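You operate a simulated robot arm through the tools that you are given. There is no shell and no other tool. Be economical: measure what you need, move in short steps, check, and stop when the job is done.

The job below is to be done with a simulated robot arm. You get a single attempt, and the scene is never put back.

## Task
Move the orange hook to hole 9 and the green one to 11.
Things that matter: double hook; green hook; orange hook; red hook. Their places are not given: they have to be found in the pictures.

The check looks at the end state, three seconds after you hand in, the way a careful person would. Anything else that was tipped, shoved, dropped, spilled or broken makes it a failure.

## Robot
A 7-joint arm with a two-finger parallel gripper, fixed in place. Base frame: the origin is at the foot of the arm, x ahead of it, y to its left, z up; the work surface is at about z = 880. Units: mm, degrees, N and s.
Its first joint turns from -166.0 to 166.0 degrees. Payload 4.4 kg.
Tool frame: the origin (TCP) lies between the finger pads and is the grasp point; the fingertips stand 23 mm ahead of it; z points along the fingers, y is the line along which they close. The gripper opens to 94 mm. The fingers are 38 mm wide and 10 mm thick; the gripper's body (54 by 96 mm) begins 39 mm behind the TCP.
Orientation is that of the tool frame in the base frame, as a unit quaternion [w, x, y, z]. With the fingers straight down and closing along the base's y, the tool's x points along the base's -x, its y along +y and its z along -z.

## Interface
- The arm moves only by the tool play_rows. Its argument "rows" is a list of rows, each an object of numbers (a shift or turn left out is 0, a gripper value left out holds the last): "dx", "dy", "dz": the shift along the tool's x, y, z in cm; "rx", "ry", "rz": the turn, a rotation vector about the tool's x, y, z in degrees; "claw": the opening, from 0 (shut) to 1 (fully open). In form: [{"dx": .., "dy": .., "dz": .., "rx": .., "ry": .., "rz": .., "claw": ..}, ...]. A call has 1 to 12 rows; each row shifts and turns the commanded pose from where the row before left it, along the tool's axes as they then stand. Rows are played at 5 a second. More than 50 mm and 8.6 degrees between two rows, or a gripper value outside its range, and nothing of the call is played. Where a pose cannot be reached the arm comes as near as it can. A force on the tool above 40 N (or 10 N above the force at the start of the call, whichever is more), or a blocked arm, ends the call early, and 0.2 s more pass. Each finger travels about 72 mm/s and halts on what it meets, pressing with about 24 N; the grip force reading is that of the motor and also rises with nothing between the fingers. The clock runs only during rows and for 0.2 s after the last one: add rows that do not move to give the fingers time. It gives the time, the measured TCP pose, the force on the tool (base axes), the opening and the grip force at its end, in the units of the frame above (readings bear some noise), with the torque about the TCP (base axes, N m) and any sound that the robot's microphone picked up.
- Cameras (640 x 400 px; columns grow to the right, rows downward): "scene" is fixed at [50.6, 647.2, 1629.5]; the picture's right is [-0.76, -0.65, 0.00], its down [-0.16, 0.18, -0.97] and it looks along [0.64, -0.73, -0.24] (base axes); focal length 332 px, centre (320, 200). "wrist" rides on the gripper at [86, 16, -75] in the tool frame; the picture's right is [-0.18, 0.98, 0.00], its down [-0.58, -0.11, -0.81] and it looks along [-0.79, -0.15, 0.59] (tool axes); focal length 243 px, centre (320, 200).
- capture(camera): a new picture of that camera. The clock stands still meanwhile.
- probe_pixels(camera, pixels): for up to 12 pixels [column, row] of the newest picture of that camera ("zoom" is the newest enlarged one), the place [x, y, z] in the base frame of the surface seen there, good to about 2 mm. The clock stands still meanwhile.
- inspect(camera, box): a new picture of the part [left, top, right, bottom] of that camera's present view, enlarged. The clock stands still meanwhile.
- close_job(): hands the job in; it is judged then, once.

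Work in short steps. Measure before you move; look again where a grasp or a placing could have gone wrong, and mend it. You have 80 turns and 38 pictures in all, those below and enlarged ones among them. Open the gripper and draw the arm clear of the work before you hand the job in, unless the task says otherwise; then end with one line.

The tools are called after "Call:" as a command line: name --argument value ..., lists and objects as JSON in quotes. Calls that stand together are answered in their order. play_rows: Moves the arm, as the interface text tells. Its arguments: {"type":"object","properties":{"rows":{"type":"array","items":{"type":"object","properties":{"dx":{"type":"number"},"dy":{"type":"number"},"dz":{"type":"number"},"rx":{"type":"number"},"ry":{"type":"number"},"rz":{"type":"number"},"claw":{"type":"number"}}}}},"required":["rows"]} The other tools are called the same way: capture (camera) takes a picture; probe_pixels (camera, pixels) gives the place of the surface under pixels of a picture; inspect (camera, box) takes an enlarged picture of a part of a camera's view; close_job () hands the job in.

At the start:

```text
time_s: 0.0
position: [709.0, -488.0, 1320.4]
tcp_rot: [0.0, 0.001, 1.0, 0.0]
wrist_force: [-0.3, -0.1, 0.3]
ft_torque: [0.0, -0.01, 0.01]
width: 94.0
gripper_force: 0.0
```

scene: 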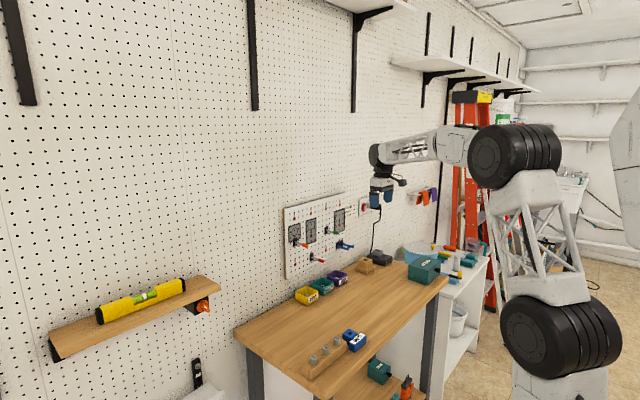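
wrist: 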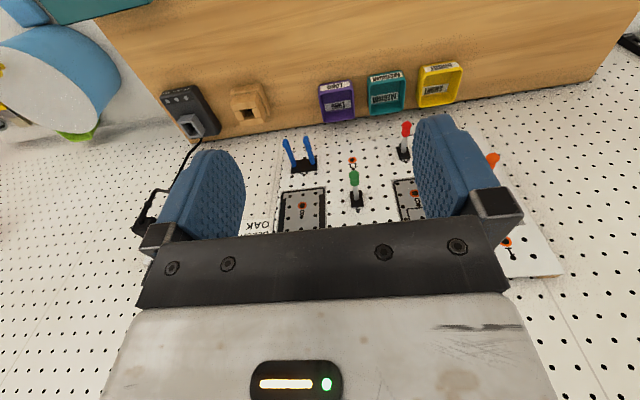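

I start by enlarging the board region in the scene view (columns 270-370, rows 180-285).

Call:
inspect --camera "scene" --box '[275, 185, 375, 285]'

Call:
inspect --camera "wrist" --box '[230, 100, 570, 290]'

```text
4.00 times, centred on (325, 235) of scene
```

zoom: 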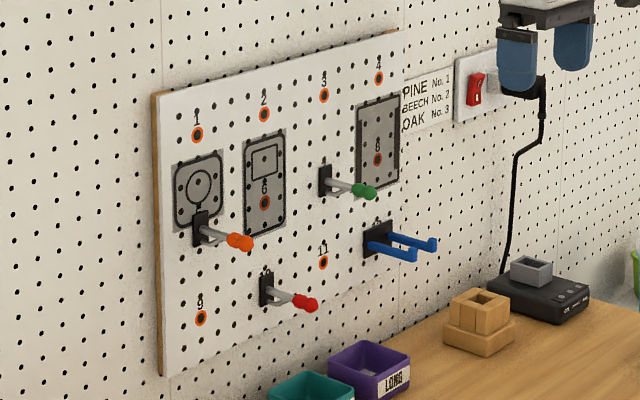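

```text
1.88 times, centred on (400, 195) of wrist
```

zoom: 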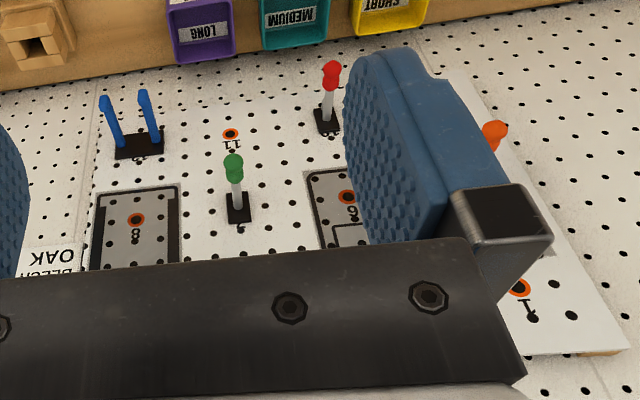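

The board faces the arm (normal about -x). The layout is 1-4 on top, orange at 5, green at 7, then 9, red at 10, 11, double at 12. I probe the wrist zoom for green and 11, then take a closer scene zoom.

Call:
probe_pixels --camera "zoom" --pixels '[[230, 133], [136, 219], [233, 160], [236, 177], [237, 195], [238, 212], [347, 197], [332, 70], [327, 105], [326, 122], [493, 128], [520, 288]]'

Call:
inspect --camera "scene" --box '[280, 205, 365, 275]'

```text
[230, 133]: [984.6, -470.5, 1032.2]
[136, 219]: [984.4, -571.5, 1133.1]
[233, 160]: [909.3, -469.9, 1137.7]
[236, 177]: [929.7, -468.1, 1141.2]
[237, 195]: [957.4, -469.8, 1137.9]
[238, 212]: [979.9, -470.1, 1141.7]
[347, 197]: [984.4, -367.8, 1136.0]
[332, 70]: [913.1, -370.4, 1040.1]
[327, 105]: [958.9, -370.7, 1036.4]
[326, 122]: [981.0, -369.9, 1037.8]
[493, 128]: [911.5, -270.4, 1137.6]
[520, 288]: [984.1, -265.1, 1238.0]
```

```text
5.71 times, centred on (322, 240) of scene
```

zoom: 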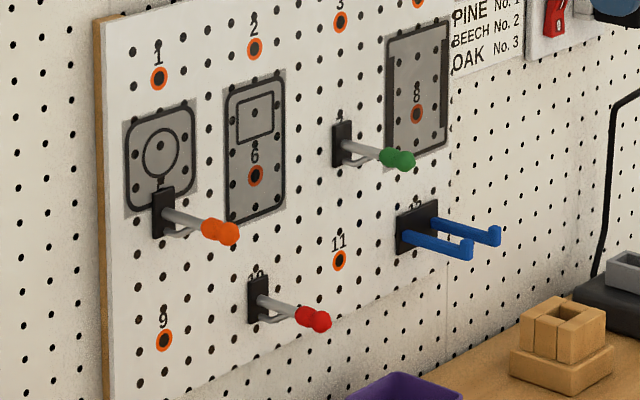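

Board surface is x≈984. I probe orange's parts, holes 9 and 11, plate edges, and neighbouring holes.

Call:
probe_pixels --camera "zoom" --pixels '[[164, 340], [339, 260], [256, 175], [416, 114], [163, 189], [163, 235], [156, 215], [220, 231], [180, 217], [234, 233], [178, 232], [208, 220]]'

Call:
inspect --camera "scene" --box '[296, 230, 326, 250]'

Call:
inspect --camera "scene" --box '[330, 222, 350, 237]'

```text
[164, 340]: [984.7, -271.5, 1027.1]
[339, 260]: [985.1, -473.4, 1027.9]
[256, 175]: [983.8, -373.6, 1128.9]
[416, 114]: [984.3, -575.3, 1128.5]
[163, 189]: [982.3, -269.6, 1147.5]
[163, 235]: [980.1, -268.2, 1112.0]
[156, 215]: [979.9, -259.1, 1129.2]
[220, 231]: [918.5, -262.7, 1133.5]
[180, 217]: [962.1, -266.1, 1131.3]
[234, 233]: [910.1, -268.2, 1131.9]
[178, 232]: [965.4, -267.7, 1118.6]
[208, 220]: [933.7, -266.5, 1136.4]
```

```text
16.00 times, centred on (311, 240) of scene
```

zoom: 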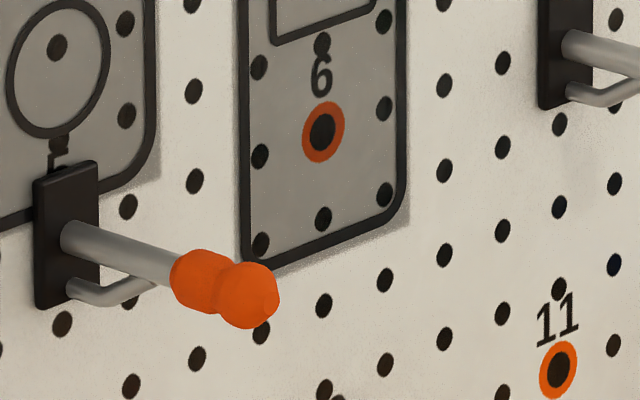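

```text
16.00 times, centred on (340, 230) of scene
```

zoom: 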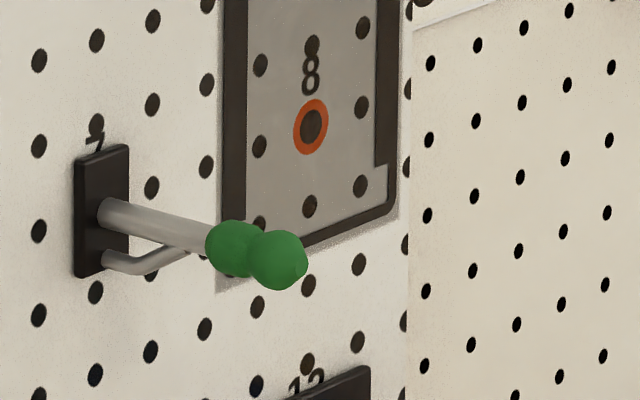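

The holes are on a 101.6 mm module, so both moves are straight down one row. I check the heights of the bins below, since the wrist camera would hang there when the tool points at the wall.

Call:
probe_pixels --camera "wrist" --pixels '[[336, 84], [322, 84], [370, 75], [387, 73], [422, 68], [460, 68], [440, 102], [387, 112], [405, 70], [355, 84]]'

Call:
probe_pixels --camera "scene" --pixels '[[306, 290], [306, 303], [320, 281], [337, 273], [330, 345], [356, 335], [375, 253]]'

```text
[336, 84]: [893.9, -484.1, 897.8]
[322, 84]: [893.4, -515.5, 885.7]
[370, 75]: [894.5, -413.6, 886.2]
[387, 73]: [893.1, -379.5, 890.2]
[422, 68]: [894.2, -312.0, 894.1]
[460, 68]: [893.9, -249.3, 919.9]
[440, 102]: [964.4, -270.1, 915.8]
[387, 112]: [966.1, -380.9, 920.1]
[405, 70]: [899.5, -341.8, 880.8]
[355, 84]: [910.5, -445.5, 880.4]
```

```text
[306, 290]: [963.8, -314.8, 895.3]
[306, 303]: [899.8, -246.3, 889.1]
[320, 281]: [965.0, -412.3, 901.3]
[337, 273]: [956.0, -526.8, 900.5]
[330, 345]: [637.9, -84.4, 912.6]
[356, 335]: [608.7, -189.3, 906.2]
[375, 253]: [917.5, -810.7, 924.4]
```

Bin tops are ≤ 925 and lie at x 893–966, so the camera will clear them. I now pitch the tool to face the wall (-90° about tool y) where it stands.

Call:
play_rows --rows '[{"ry": -8.18}, {"ry": -8.18}, {"ry": -8.18}, {"ry": -8.18}, {"ry": -8.18}, {"ry": -8.18}, {"ry": -8.18}, {"ry": -8.18}, {"ry": -8.18}, {"ry": -8.18}, {"ry": -8.2}, {}]'

```text
time_s: 2.8
position: [763.5, -436.0, 1276.9]
tcp_rot: [0.694, -0.019, 0.719, 0.042]
wrist_force: [0.2, -0.1, -0.7]
ft_torque: [0.03, 0.0, 0.0]
width: 94.1
gripper_force: 0.0
stopped in row 12: the arm was blocked; the commanded pose is now the measured one
```

The tool faces +x but was held by reach or a joint limit, with orientation about 5° off. I correct that and move toward a stand-off before orange (y≈-268, z≈1131).

Call:
play_rows --rows '[{"dx": 2.9, "dy": 3.3, "dz": 0.3}, {"dx": 2.9, "dy": 3.3, "dz": 0.3}, {"dx": 2.9, "dy": 3.3, "dz": 0.3}, {"dx": 2.9, "dy": 3.3, "dz": 0.3}, {"dx": 2.9, "dy": 3.3, "dz": 0.3}, {"rx": 4.9, "ry": -2.0, "rz": -1.9}, {}, {}]'

```text
time_s: 4.6
position: [756.2, -274.2, 1137.5]
tcp_rot: [0.707, 0.002, 0.707, -0.003]
wrist_force: [0.0, -0.1, -0.1]
ft_torque: [0.05, 0.0, -0.04]
width: 94.3
gripper_force: 0.1
```

The pose is now square to the wall. I take a wrist picture and a scene one to align with the orange hook.

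Call:
capture --camera "wrist"

Call:
capture --camera "scene"

```text
30 pictures are left
```

wrist: 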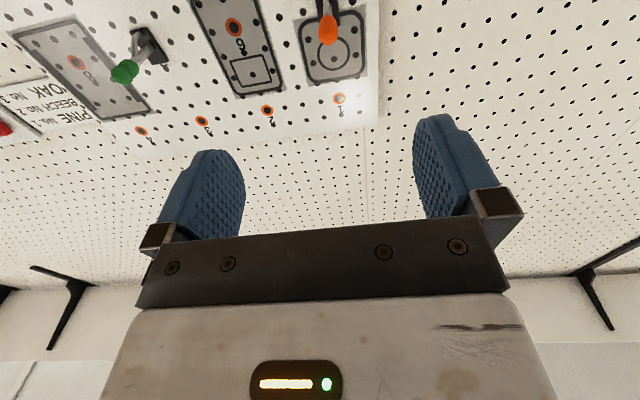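

```text
29 pictures are left
```

scene: 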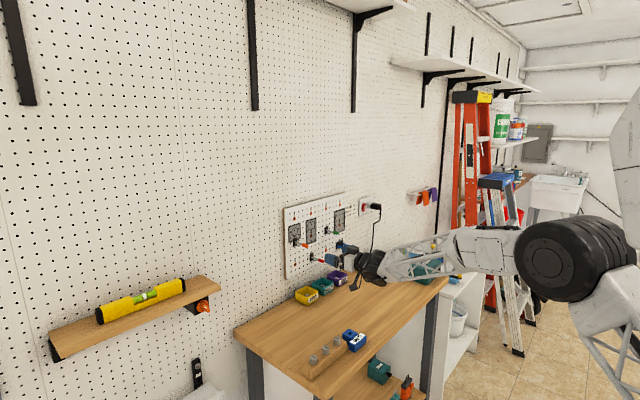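

I probe the orange cap (328,30), its prong, and marks 1, 2, 6 in the wrist view for a measure tied to the tool.

Call:
probe_pixels --camera "wrist" --pixels '[[328, 30], [321, 30], [336, 30], [328, 16], [328, 42], [340, 98], [267, 110], [234, 27], [124, 72], [150, 40], [314, 5], [335, 5]]'

Call:
inspect --camera "wrist" --box '[280, 0, 376, 60]'

```text
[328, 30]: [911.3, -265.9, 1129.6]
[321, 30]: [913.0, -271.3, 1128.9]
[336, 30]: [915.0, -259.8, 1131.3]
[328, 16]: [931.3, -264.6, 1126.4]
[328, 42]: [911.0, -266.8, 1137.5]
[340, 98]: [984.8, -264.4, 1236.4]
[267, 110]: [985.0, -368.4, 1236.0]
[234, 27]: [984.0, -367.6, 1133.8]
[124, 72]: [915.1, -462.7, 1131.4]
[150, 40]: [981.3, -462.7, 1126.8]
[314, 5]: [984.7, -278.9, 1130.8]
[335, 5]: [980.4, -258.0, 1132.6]
```

```text
6.67 times, centred on (328, 30) of wrist
```

zoom: 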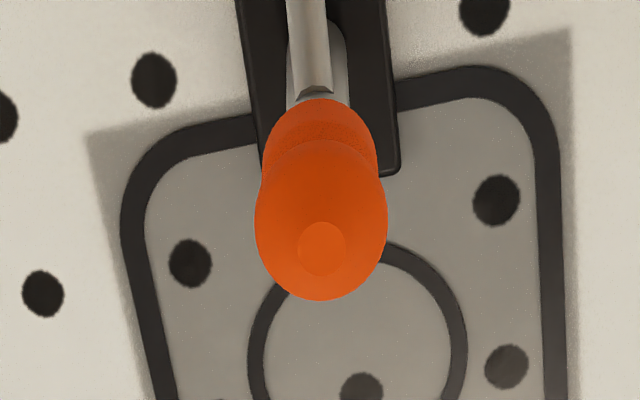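

Cap centre is about (921, -266, 1131), diameter about 14 mm. I align at stand-off with a narrower opening, then go in to x≈922.

Call:
play_rows --rows '[{"dx": 0.65, "dy": 0.85, "claw": 0.55}, {}, {}, {"dz": 3.5}, {"dz": 3.5}, {"dz": 3}, {}]'

```text
time_s: 6.2
position: [854.6, -266.3, 1130.3]
tcp_rot: [0.707, 0.003, 0.707, -0.003]
wrist_force: [0.5, 0.7, -0.3]
ft_torque: [-0.05, 0.0, 0.02]
width: 51.8
gripper_force: 0.1
```

Fingertips are at x≈878, still clear. I look before going around the cap.

Call:
capture --camera "wrist"

Call:
inspect --camera "scene" --box '[280, 215, 360, 265]'

```text
27 pictures are left
```

wrist: 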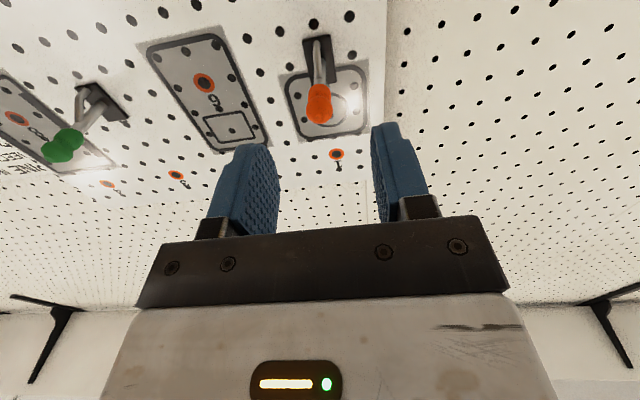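

```text
8.00 times, centred on (320, 240) of scene
```

zoom: 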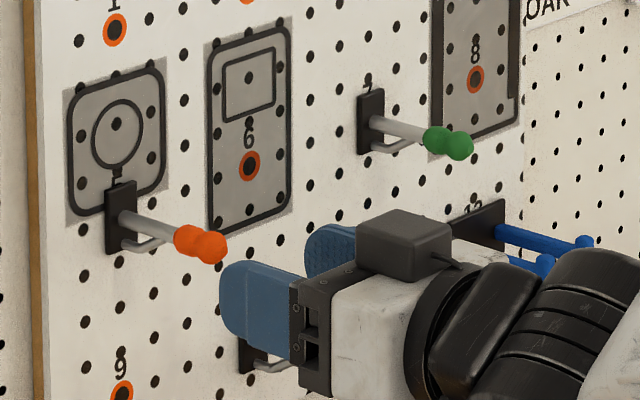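

The orange cap sits between the fingers (column 318, centred). I go in 67 mm and close.

Call:
play_rows --rows '[{"dz": 2.2}, {"dz": 2.2}, {"dz": 2.3}, {}, {"claw": 0.3}, {"claw": 0.2}, {"claw": 0.1}, {"claw": 0.05}, {}, {}]'

```text
time_s: 8.4
position: [921.3, -264.9, 1131.5]
tcp_rot: [0.707, 0.001, 0.707, -0.004]
wrist_force: [-2.2, -4.4, -0.8]
ft_torque: [0.01, 0.04, -0.28]
width: 16.2
gripper_force: 23.9
```

Gripped at 16.2 mm. I test a gentle straight pull of a few mm to learn how it is held.

Call:
play_rows --rows '[{"dz": -0.2}, {"dz": -0.2}, {"dz": -0.2}, {}]'

```text
time_s: 9.4
position: [915.3, -266.0, 1132.1]
tcp_rot: [0.707, 0.003, 0.707, -0.004]
wrist_force: [-0.4, -0.1, -0.1]
ft_torque: [0.02, 0.01, -0.01]
width: 15.8
gripper_force: 24.2
```

The force is near zero, so it either came free or slipped in the pads. I look closely.

Call:
inspect --camera "scene" --box '[285, 225, 325, 255]'

Call:
inspect --camera "wrist" --box '[240, 20, 400, 180]'

```text
13.33 times, centred on (305, 240) of scene
```

zoom: 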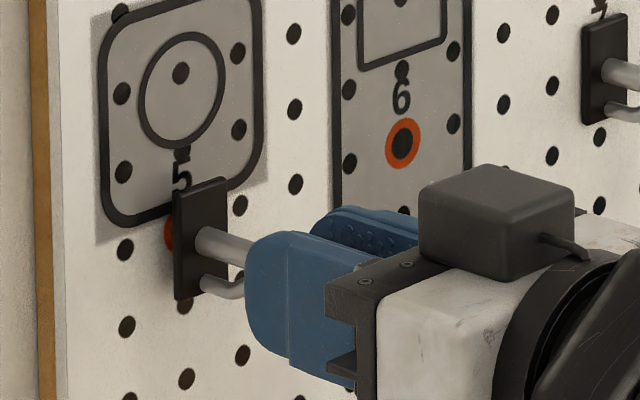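

```text
2.50 times, centred on (320, 100) of wrist
```

zoom: 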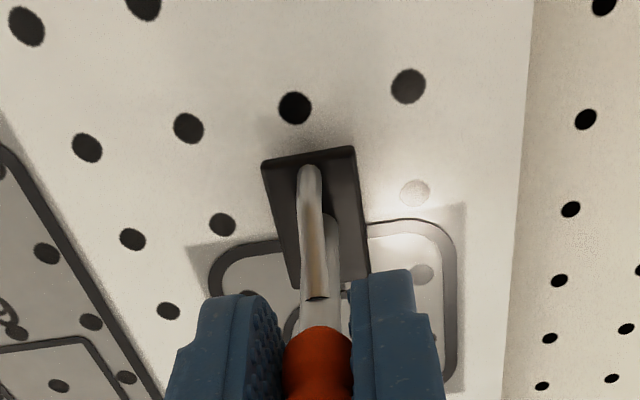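

It slides straight out with the gripper. I pull on slowly by another 45 mm.

Call:
play_rows --rows '[{"dz": -0.5}, {"dz": -0.5}, {"dz": -0.7}, {"dz": -0.7}, {"dz": -1}, {"dz": -1.1}, {}]'

Call:
inspect --camera "scene" --box '[285, 225, 345, 270]'

```text
time_s: 11.0
position: [869.1, -266.3, 1133.0]
tcp_rot: [0.707, 0.003, 0.707, -0.004]
wrist_force: [0.3, 0.2, 0.0]
ft_torque: [-0.01, 0.01, -0.01]
width: 16.0
gripper_force: 24.0
```

```text
8.89 times, centred on (315, 248) of scene
```

zoom: 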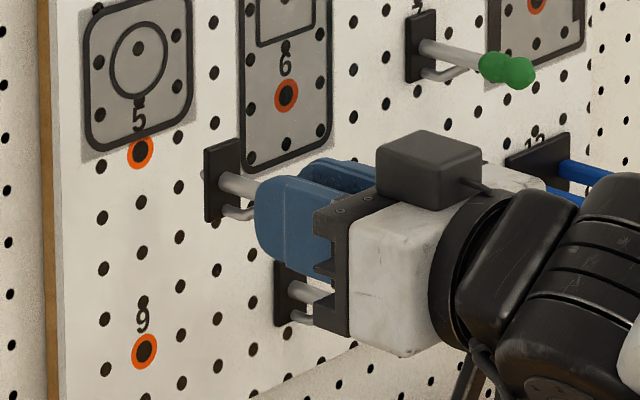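

The hook is clear, with a short centre peg behind its plate. I lower exactly 101.6 mm at this stand-off, toward hole 9.

Call:
play_rows --rows '[{"dx": 2}, {"dx": 2.5}, {"dx": 2.5}, {"dx": 2}, {"dx": 1.16}, {}, {}]'

Call:
inspect --camera "scene" --box '[285, 235, 345, 280]'

Call:
inspect --camera "wrist" --box '[220, 0, 420, 160]'

```text
time_s: 12.6
position: [871.0, -264.7, 1029.7]
tcp_rot: [0.707, 0.002, 0.707, -0.003]
wrist_force: [-0.2, -0.2, 0.0]
ft_torque: [-0.04, 0.03, 0.01]
width: 15.7
gripper_force: 24.2
```

```text
8.89 times, centred on (315, 258) of scene
```

zoom: 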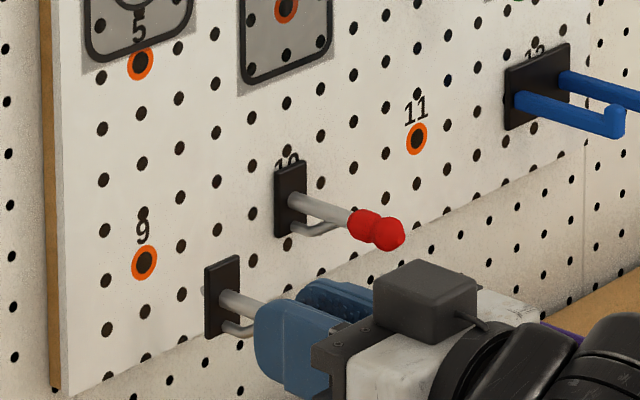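

```text
2.50 times, centred on (320, 80) of wrist
```

zoom: 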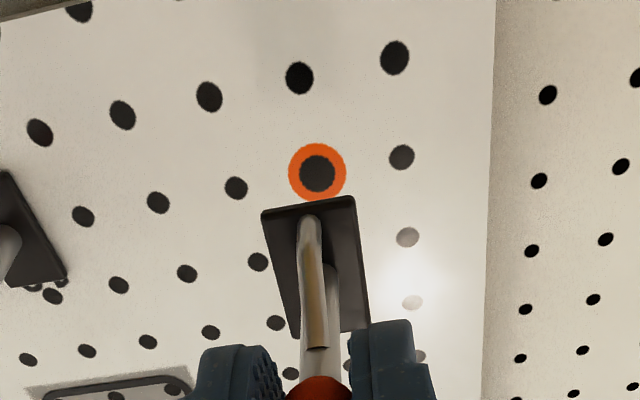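

The offset to hole 9 matches what it was at hole 5. I push in 51 mm along the same axis, slowly near the end.

Call:
play_rows --rows '[{"dz": 1.0}, {"dz": 1.0}, {"dz": 0.6}, {"dz": 0.5}, {"dz": 0.4}, {"dz": 0.4}, {"dz": 0.3}, {"dz": 0.3}, {"dz": 0.2}, {"dz": 0.2}, {"dz": 0.2}, {}]'

```text
time_s: 15.2
position: [920.8, -267.3, 1031.3]
tcp_rot: [0.707, 0.002, 0.707, -0.003]
wrist_force: [-34.3, -6.6, 6.7]
ft_torque: [0.01, -0.07, 0.32]
width: 16.2
gripper_force: 24.1
```

There is 34 N against the wall at x=920.8, so it is either seated or the peg is against the board face. I look at the plate gap.

Call:
inspect --camera "scene" --box '[290, 245, 330, 275]'

Call:
inspect --camera "wrist" --box '[240, 20, 400, 180]'

```text
13.33 times, centred on (310, 260) of scene
```

zoom: 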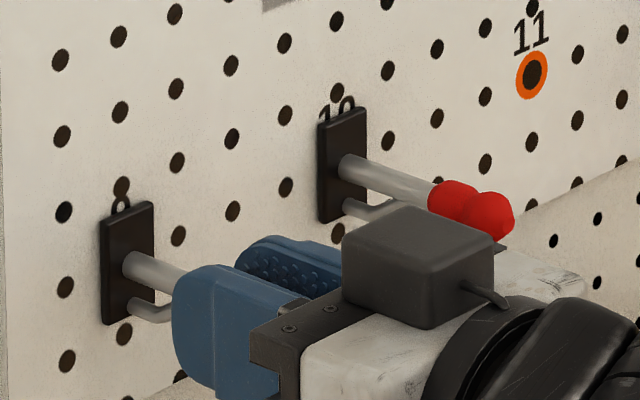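

```text
2.50 times, centred on (320, 100) of wrist
```

zoom: 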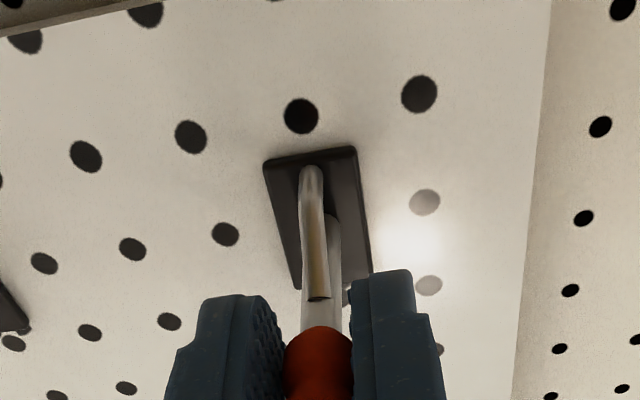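

It looks near flush and covers the 9 as the red plate covers its 10. I probe the plate face to compare with the seated depth (≈980).

Call:
probe_pixels --camera "zoom" --pixels '[[285, 175], [340, 165], [350, 230], [300, 250], [355, 265], [250, 165], [400, 250]]'

```text
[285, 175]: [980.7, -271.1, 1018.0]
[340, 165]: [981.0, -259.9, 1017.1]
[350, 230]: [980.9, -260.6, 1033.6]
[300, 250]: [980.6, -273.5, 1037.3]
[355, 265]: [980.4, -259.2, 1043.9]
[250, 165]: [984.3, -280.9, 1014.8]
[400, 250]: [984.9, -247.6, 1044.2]
```

The plate face is at x≈980.7, parallel to the board, the same as before, so it is seated. I release gently and check that it stays.

Call:
play_rows --rows '[{"claw": 0.2}, {"claw": 0.3}, {"claw": 0.45}, {"claw": 0.55}, {}, {"dz": -1.5}, {"dz": -2.5}, {"dz": -3}, {"dz": -3}, {}]'

Call:
inspect --camera "scene" --box '[285, 235, 345, 280]'

```text
time_s: 17.4
position: [824.7, -267.0, 1029.9]
tcp_rot: [0.707, 0.003, 0.707, -0.004]
wrist_force: [0.0, -0.1, -0.2]
ft_torque: [0.0, 0.01, 0.0]
width: 51.8
gripper_force: 0.0
```

```text
8.89 times, centred on (315, 258) of scene
```

zoom: 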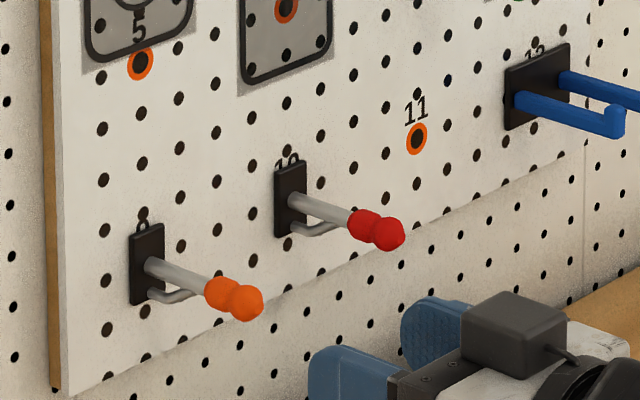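

Orange hangs in hole 9, matching red. I rise 101.6 mm and shift 203 mm to y≈-469, in front of green.

Call:
play_rows --rows '[{"dz": -2}, {"dx": -3.5}, {"dx": -3.5}, {"dx": -3.16}, {"dy": -4}, {"dy": -4}, {"dy": -4}, {"dy": -4}, {"dy": -4.2}, {}, {}]'

Call:
capture --camera "wrist"

```text
time_s: 19.8
position: [800.7, -468.2, 1131.3]
tcp_rot: [0.707, 0.002, 0.707, -0.003]
wrist_force: [-0.5, 0.3, 0.2]
ft_torque: [0.0, 0.04, 0.06]
width: 51.7
gripper_force: 0.1
```

```text
17 pictures are left
```

wrist: 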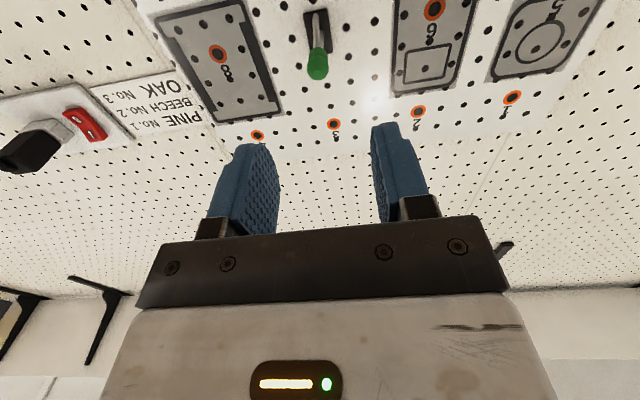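

Green (317,62) lies on the centre line of the fingers. I probe it to confirm.

Call:
probe_pixels --camera "wrist" --pixels '[[317, 62], [309, 62], [326, 62], [317, 55], [317, 75]]'

```text
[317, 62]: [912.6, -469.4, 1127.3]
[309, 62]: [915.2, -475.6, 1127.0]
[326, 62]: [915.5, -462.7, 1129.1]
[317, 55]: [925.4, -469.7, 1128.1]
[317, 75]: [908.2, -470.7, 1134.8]
```

Cap centre is y≈-469.3, z≈1131. I go in 121 mm and close.

Call:
play_rows --rows '[{"dz": 3}, {"dz": 2.5}, {"dz": 2.2}, {"dz": 2.2}, {"dz": 2.2}, {}, {"claw": 0.3}, {"claw": 0.2}, {"claw": 0.1}, {"claw": 0.05}, {}, {}]'

```text
time_s: 22.4
position: [922.5, -469.6, 1129.7]
tcp_rot: [0.707, 0.003, 0.707, -0.003]
wrist_force: [-2.6, 0.5, -0.4]
ft_torque: [-0.01, 0.02, 0.0]
width: 15.8
gripper_force: 24.6
```

Gripped with little side force. I pull straight out 51 mm as before.

Call:
play_rows --rows '[{"dz": -0.3}, {"dz": -0.3}, {"dz": -0.5}, {"dz": -0.5}, {"dz": -0.7}, {"dz": -0.7}, {"dz": -1}, {"dz": -1.1}, {}]'

Call:
inspect --camera "scene" --box '[300, 215, 360, 260]'

```text
time_s: 24.4
position: [870.7, -468.4, 1131.3]
tcp_rot: [0.707, 0.003, 0.707, -0.004]
wrist_force: [0.2, -0.2, -0.1]
ft_torque: [0.03, -0.03, 0.0]
width: 16.0
gripper_force: 24.1
```

```text
8.89 times, centred on (330, 238) of scene
```

zoom: 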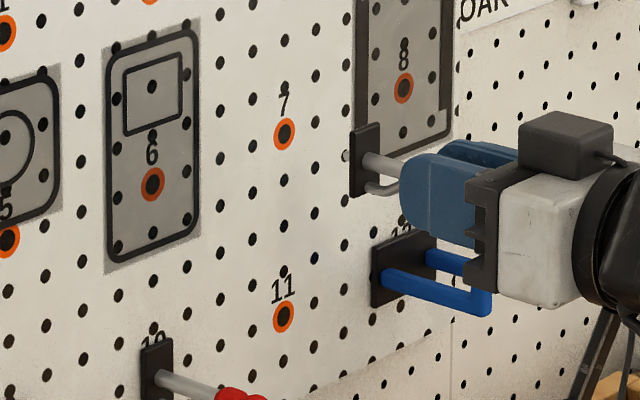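

Green is out with its peg clear. Before lowering I check the clearance to the double hook's nearer prong (about (430,285) in the zoom).

Call:
probe_pixels --camera "zoom" --pixels '[[430, 287], [488, 297], [376, 270], [455, 262], [284, 318], [284, 134]]'

```text
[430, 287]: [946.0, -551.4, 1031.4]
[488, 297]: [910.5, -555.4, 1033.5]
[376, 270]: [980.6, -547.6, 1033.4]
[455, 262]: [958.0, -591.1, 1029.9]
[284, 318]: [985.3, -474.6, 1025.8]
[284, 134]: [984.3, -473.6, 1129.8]
```

The near prong is at y≈-552 and my hull edge at ≈-517, so there is room. I lower 101.6 mm.

Call:
play_rows --rows '[{"dx": 2}, {"dx": 2.5}, {"dx": 2.5}, {"dx": 2}, {"dx": 1.16}, {}, {}]'

Call:
inspect --camera "scene" --box '[300, 225, 360, 270]'

```text
time_s: 26.0
position: [871.6, -467.5, 1031.0]
tcp_rot: [0.707, 0.003, 0.707, -0.004]
wrist_force: [-0.6, 0.8, -1.4]
ft_torque: [0.01, 0.02, -0.01]
width: 16.1
gripper_force: 23.8
```

```text
8.89 times, centred on (330, 248) of scene
```

zoom: 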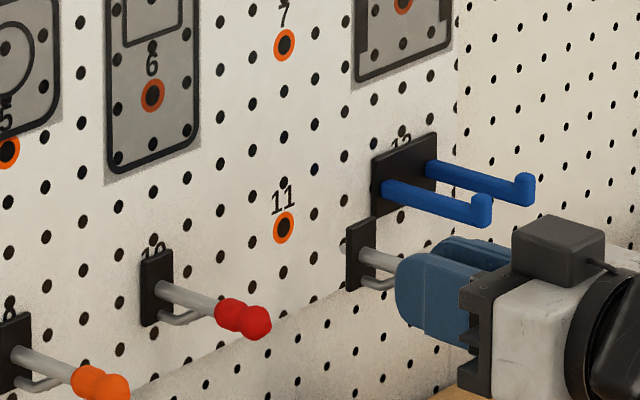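

All clear, and the double hook is untouched. I push in 51 mm along the same axis.

Call:
play_rows --rows '[{"dz": 1.0}, {"dz": 1.0}, {"dz": 0.6}, {"dz": 0.5}, {"dz": 0.4}, {"dz": 0.4}, {"dz": 0.3}, {"dz": 0.3}, {"dz": 0.2}, {"dz": 0.2}, {"dz": 0.2}, {}]'

Call:
inspect --camera "wrist" --box '[240, 20, 400, 180]'

Call:
probe_pixels --camera "zoom" --pixels '[[285, 175], [340, 165], [350, 230], [300, 250], [355, 265], [250, 165]]'

```text
time_s: 28.6
position: [921.8, -467.9, 1029.0]
tcp_rot: [0.707, 0.003, 0.707, -0.003]
wrist_force: [-1.5, 1.1, -0.1]
ft_torque: [-0.03, 0.0, -0.01]
width: 15.9
gripper_force: 23.4
```

```text
2.50 times, centred on (320, 100) of wrist
```

zoom: 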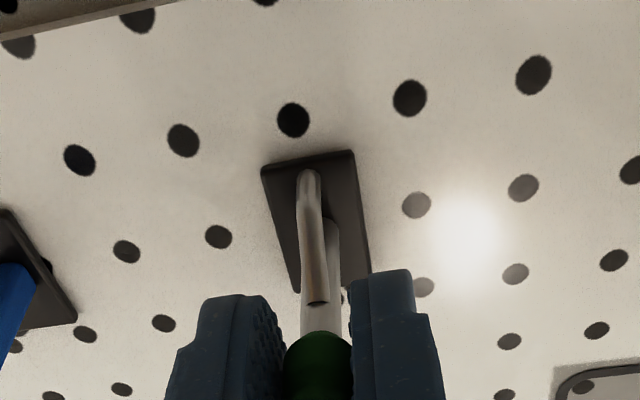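

```text
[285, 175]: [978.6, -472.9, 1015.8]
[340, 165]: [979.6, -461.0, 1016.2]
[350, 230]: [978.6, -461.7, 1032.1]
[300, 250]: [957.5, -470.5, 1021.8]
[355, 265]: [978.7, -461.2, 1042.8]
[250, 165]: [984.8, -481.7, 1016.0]
```

The plate face is at 978.8, about 2 mm short of seated, with no contact force. I push on in 1 mm steps.

Call:
play_rows --rows '[{"dz": 0.1}, {"dz": 0.1}, {"dz": 0.05}, {}]'

Call:
inspect --camera "wrist" --box '[240, 20, 400, 180]'

Call:
probe_pixels --camera "zoom" --pixels '[[285, 175], [340, 165], [350, 230], [290, 250], [355, 265], [250, 165]]'

```text
time_s: 29.5
position: [922.8, -470.7, 1029.4]
tcp_rot: [0.707, 0.003, 0.707, -0.005]
wrist_force: [-12.8, -3.6, 2.3]
ft_torque: [0.02, -0.05, 0.44]
width: 16.0
gripper_force: 24.0
stopped in row 4: the force on the tool passed its limit at 40 N (the readings are from after the stop); the commanded pose is now the measured one
```

```text
2.50 times, centred on (320, 100) of wrist
```

zoom: 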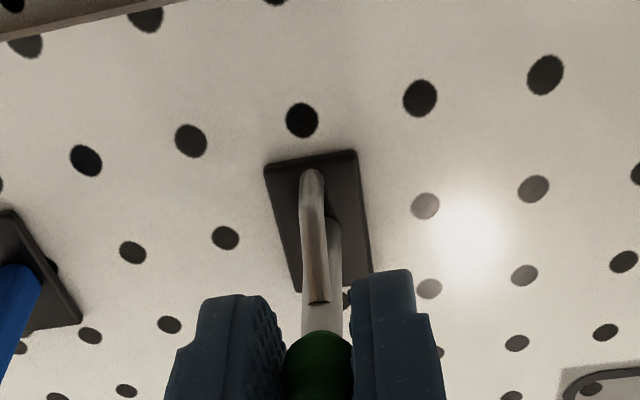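

```text
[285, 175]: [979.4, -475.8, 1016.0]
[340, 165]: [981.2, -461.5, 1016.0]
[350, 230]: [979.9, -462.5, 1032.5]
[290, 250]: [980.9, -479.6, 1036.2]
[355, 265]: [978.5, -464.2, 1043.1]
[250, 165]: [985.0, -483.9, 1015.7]
```

It met firm contact over 40 N with the plate at ≈980.3, so it is seated. I release, back off and look.

Call:
play_rows --rows '[{"claw": 0.2}, {"claw": 0.3}, {"claw": 0.45}, {"claw": 0.55}, {}, {"dz": -1.5}, {"dz": -2.5}, {"dz": -3}, {"dz": -3}, {"dz": -3}, {}]'

Call:
inspect --camera "scene" --box '[285, 215, 365, 275]'

Call:
capture --camera "wrist"

```text
time_s: 31.9
position: [794.5, -465.7, 1025.3]
tcp_rot: [0.706, 0.003, 0.708, -0.002]
wrist_force: [0.6, 0.0, 0.9]
ft_torque: [-0.02, 0.03, -0.01]
width: 51.6
gripper_force: 0.1
```

```text
6.67 times, centred on (325, 245) of scene
```

zoom: 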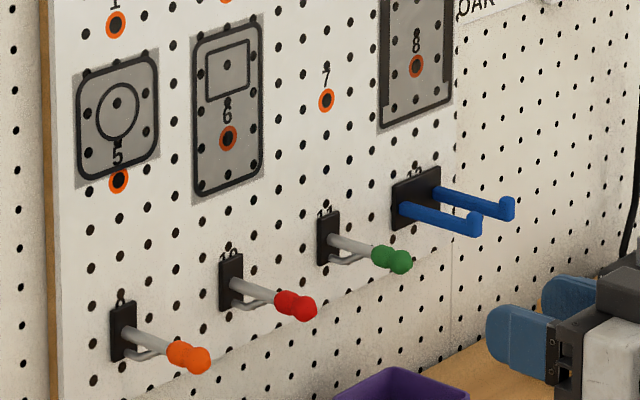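

```text
11 pictures are left
```

wrist: 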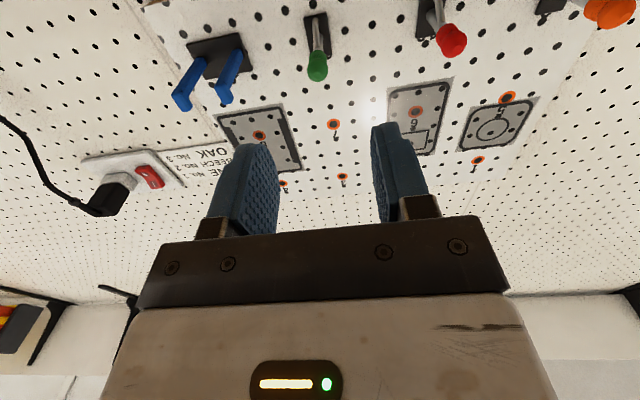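

All four hooks hang upright in one row: orange at 9, red at 10, green at 11, double at 12. I compare plate depths in the zoom and raise the arm clear.

Call:
probe_pixels --camera "zoom" --pixels '[[122, 314], [118, 350], [230, 265], [226, 300], [327, 222], [324, 255]]'

Call:
play_rows --rows '[{"dz": -3, "claw": 1}, {"dx": -4, "dz": -1}, {"dx": -4}, {"dx": -4}, {}, {}]'

Call:
inspect --camera "scene" --box '[285, 215, 405, 305]'

```text
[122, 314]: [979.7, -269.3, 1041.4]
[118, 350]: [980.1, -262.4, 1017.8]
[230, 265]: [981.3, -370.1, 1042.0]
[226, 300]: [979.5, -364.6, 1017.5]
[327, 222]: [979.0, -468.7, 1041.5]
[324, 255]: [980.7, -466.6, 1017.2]
```

```text
time_s: 33.5
position: [778.9, -448.9, 1096.4]
tcp_rot: [0.689, 0.005, 0.724, 0.022]
wrist_force: [-0.3, 0.4, 0.1]
ft_torque: [-0.01, 0.0, 0.07]
width: 93.9
gripper_force: 0.1
stopped in row 6: the arm was blocked; the commanded pose is now the measured one
```

```text
4.44 times, centred on (345, 260) of scene
```

zoom: 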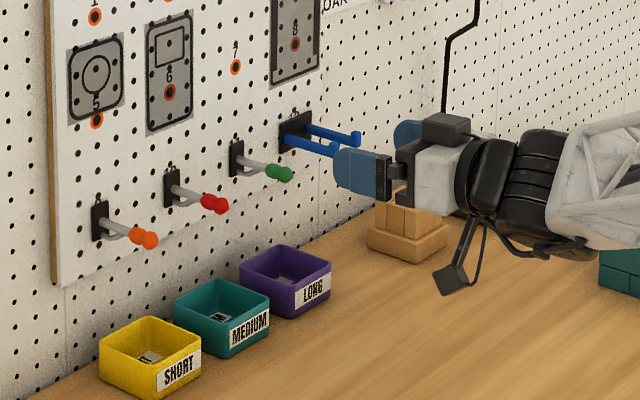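

The plates are all at the same depth (979–981), and the gripper is open and over 100 mm off the hooks. I take one overall picture to make sure the arm and the rest of the scene are undisturbed.

Call:
capture --camera "scene"

```text
9 pictures are left
```

scene: 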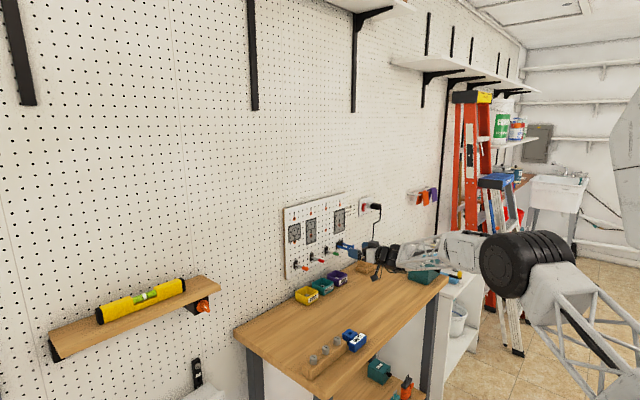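

The forearm passes near the teal box (424,270), so I enlarge that part to be sure it is undisturbed.

Call:
inspect --camera "scene" --box '[350, 215, 500, 305]'

```text
4.27 times, centred on (425, 260) of scene
```

zoom: 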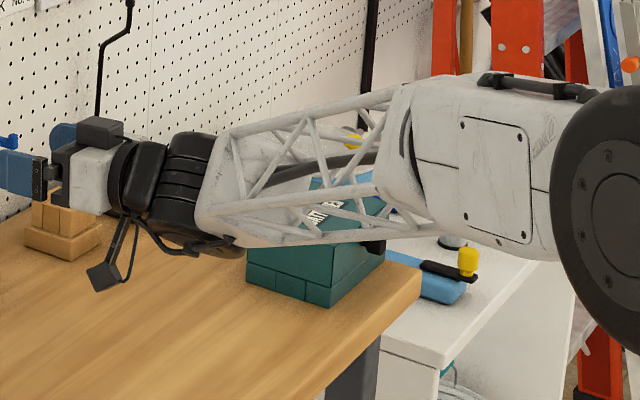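

The box stands where it was at the start, and the forearm only passes in front of it in this view. I hand in.

Call:
close_job

```text
The job is handed in.
```

The orange hook is in hole 9 and the green one is in hole 11, both seated flush at the same depth as the red hook. The red and double hooks were not touched, the gripper is open and clear of the board, and the job is handed in.
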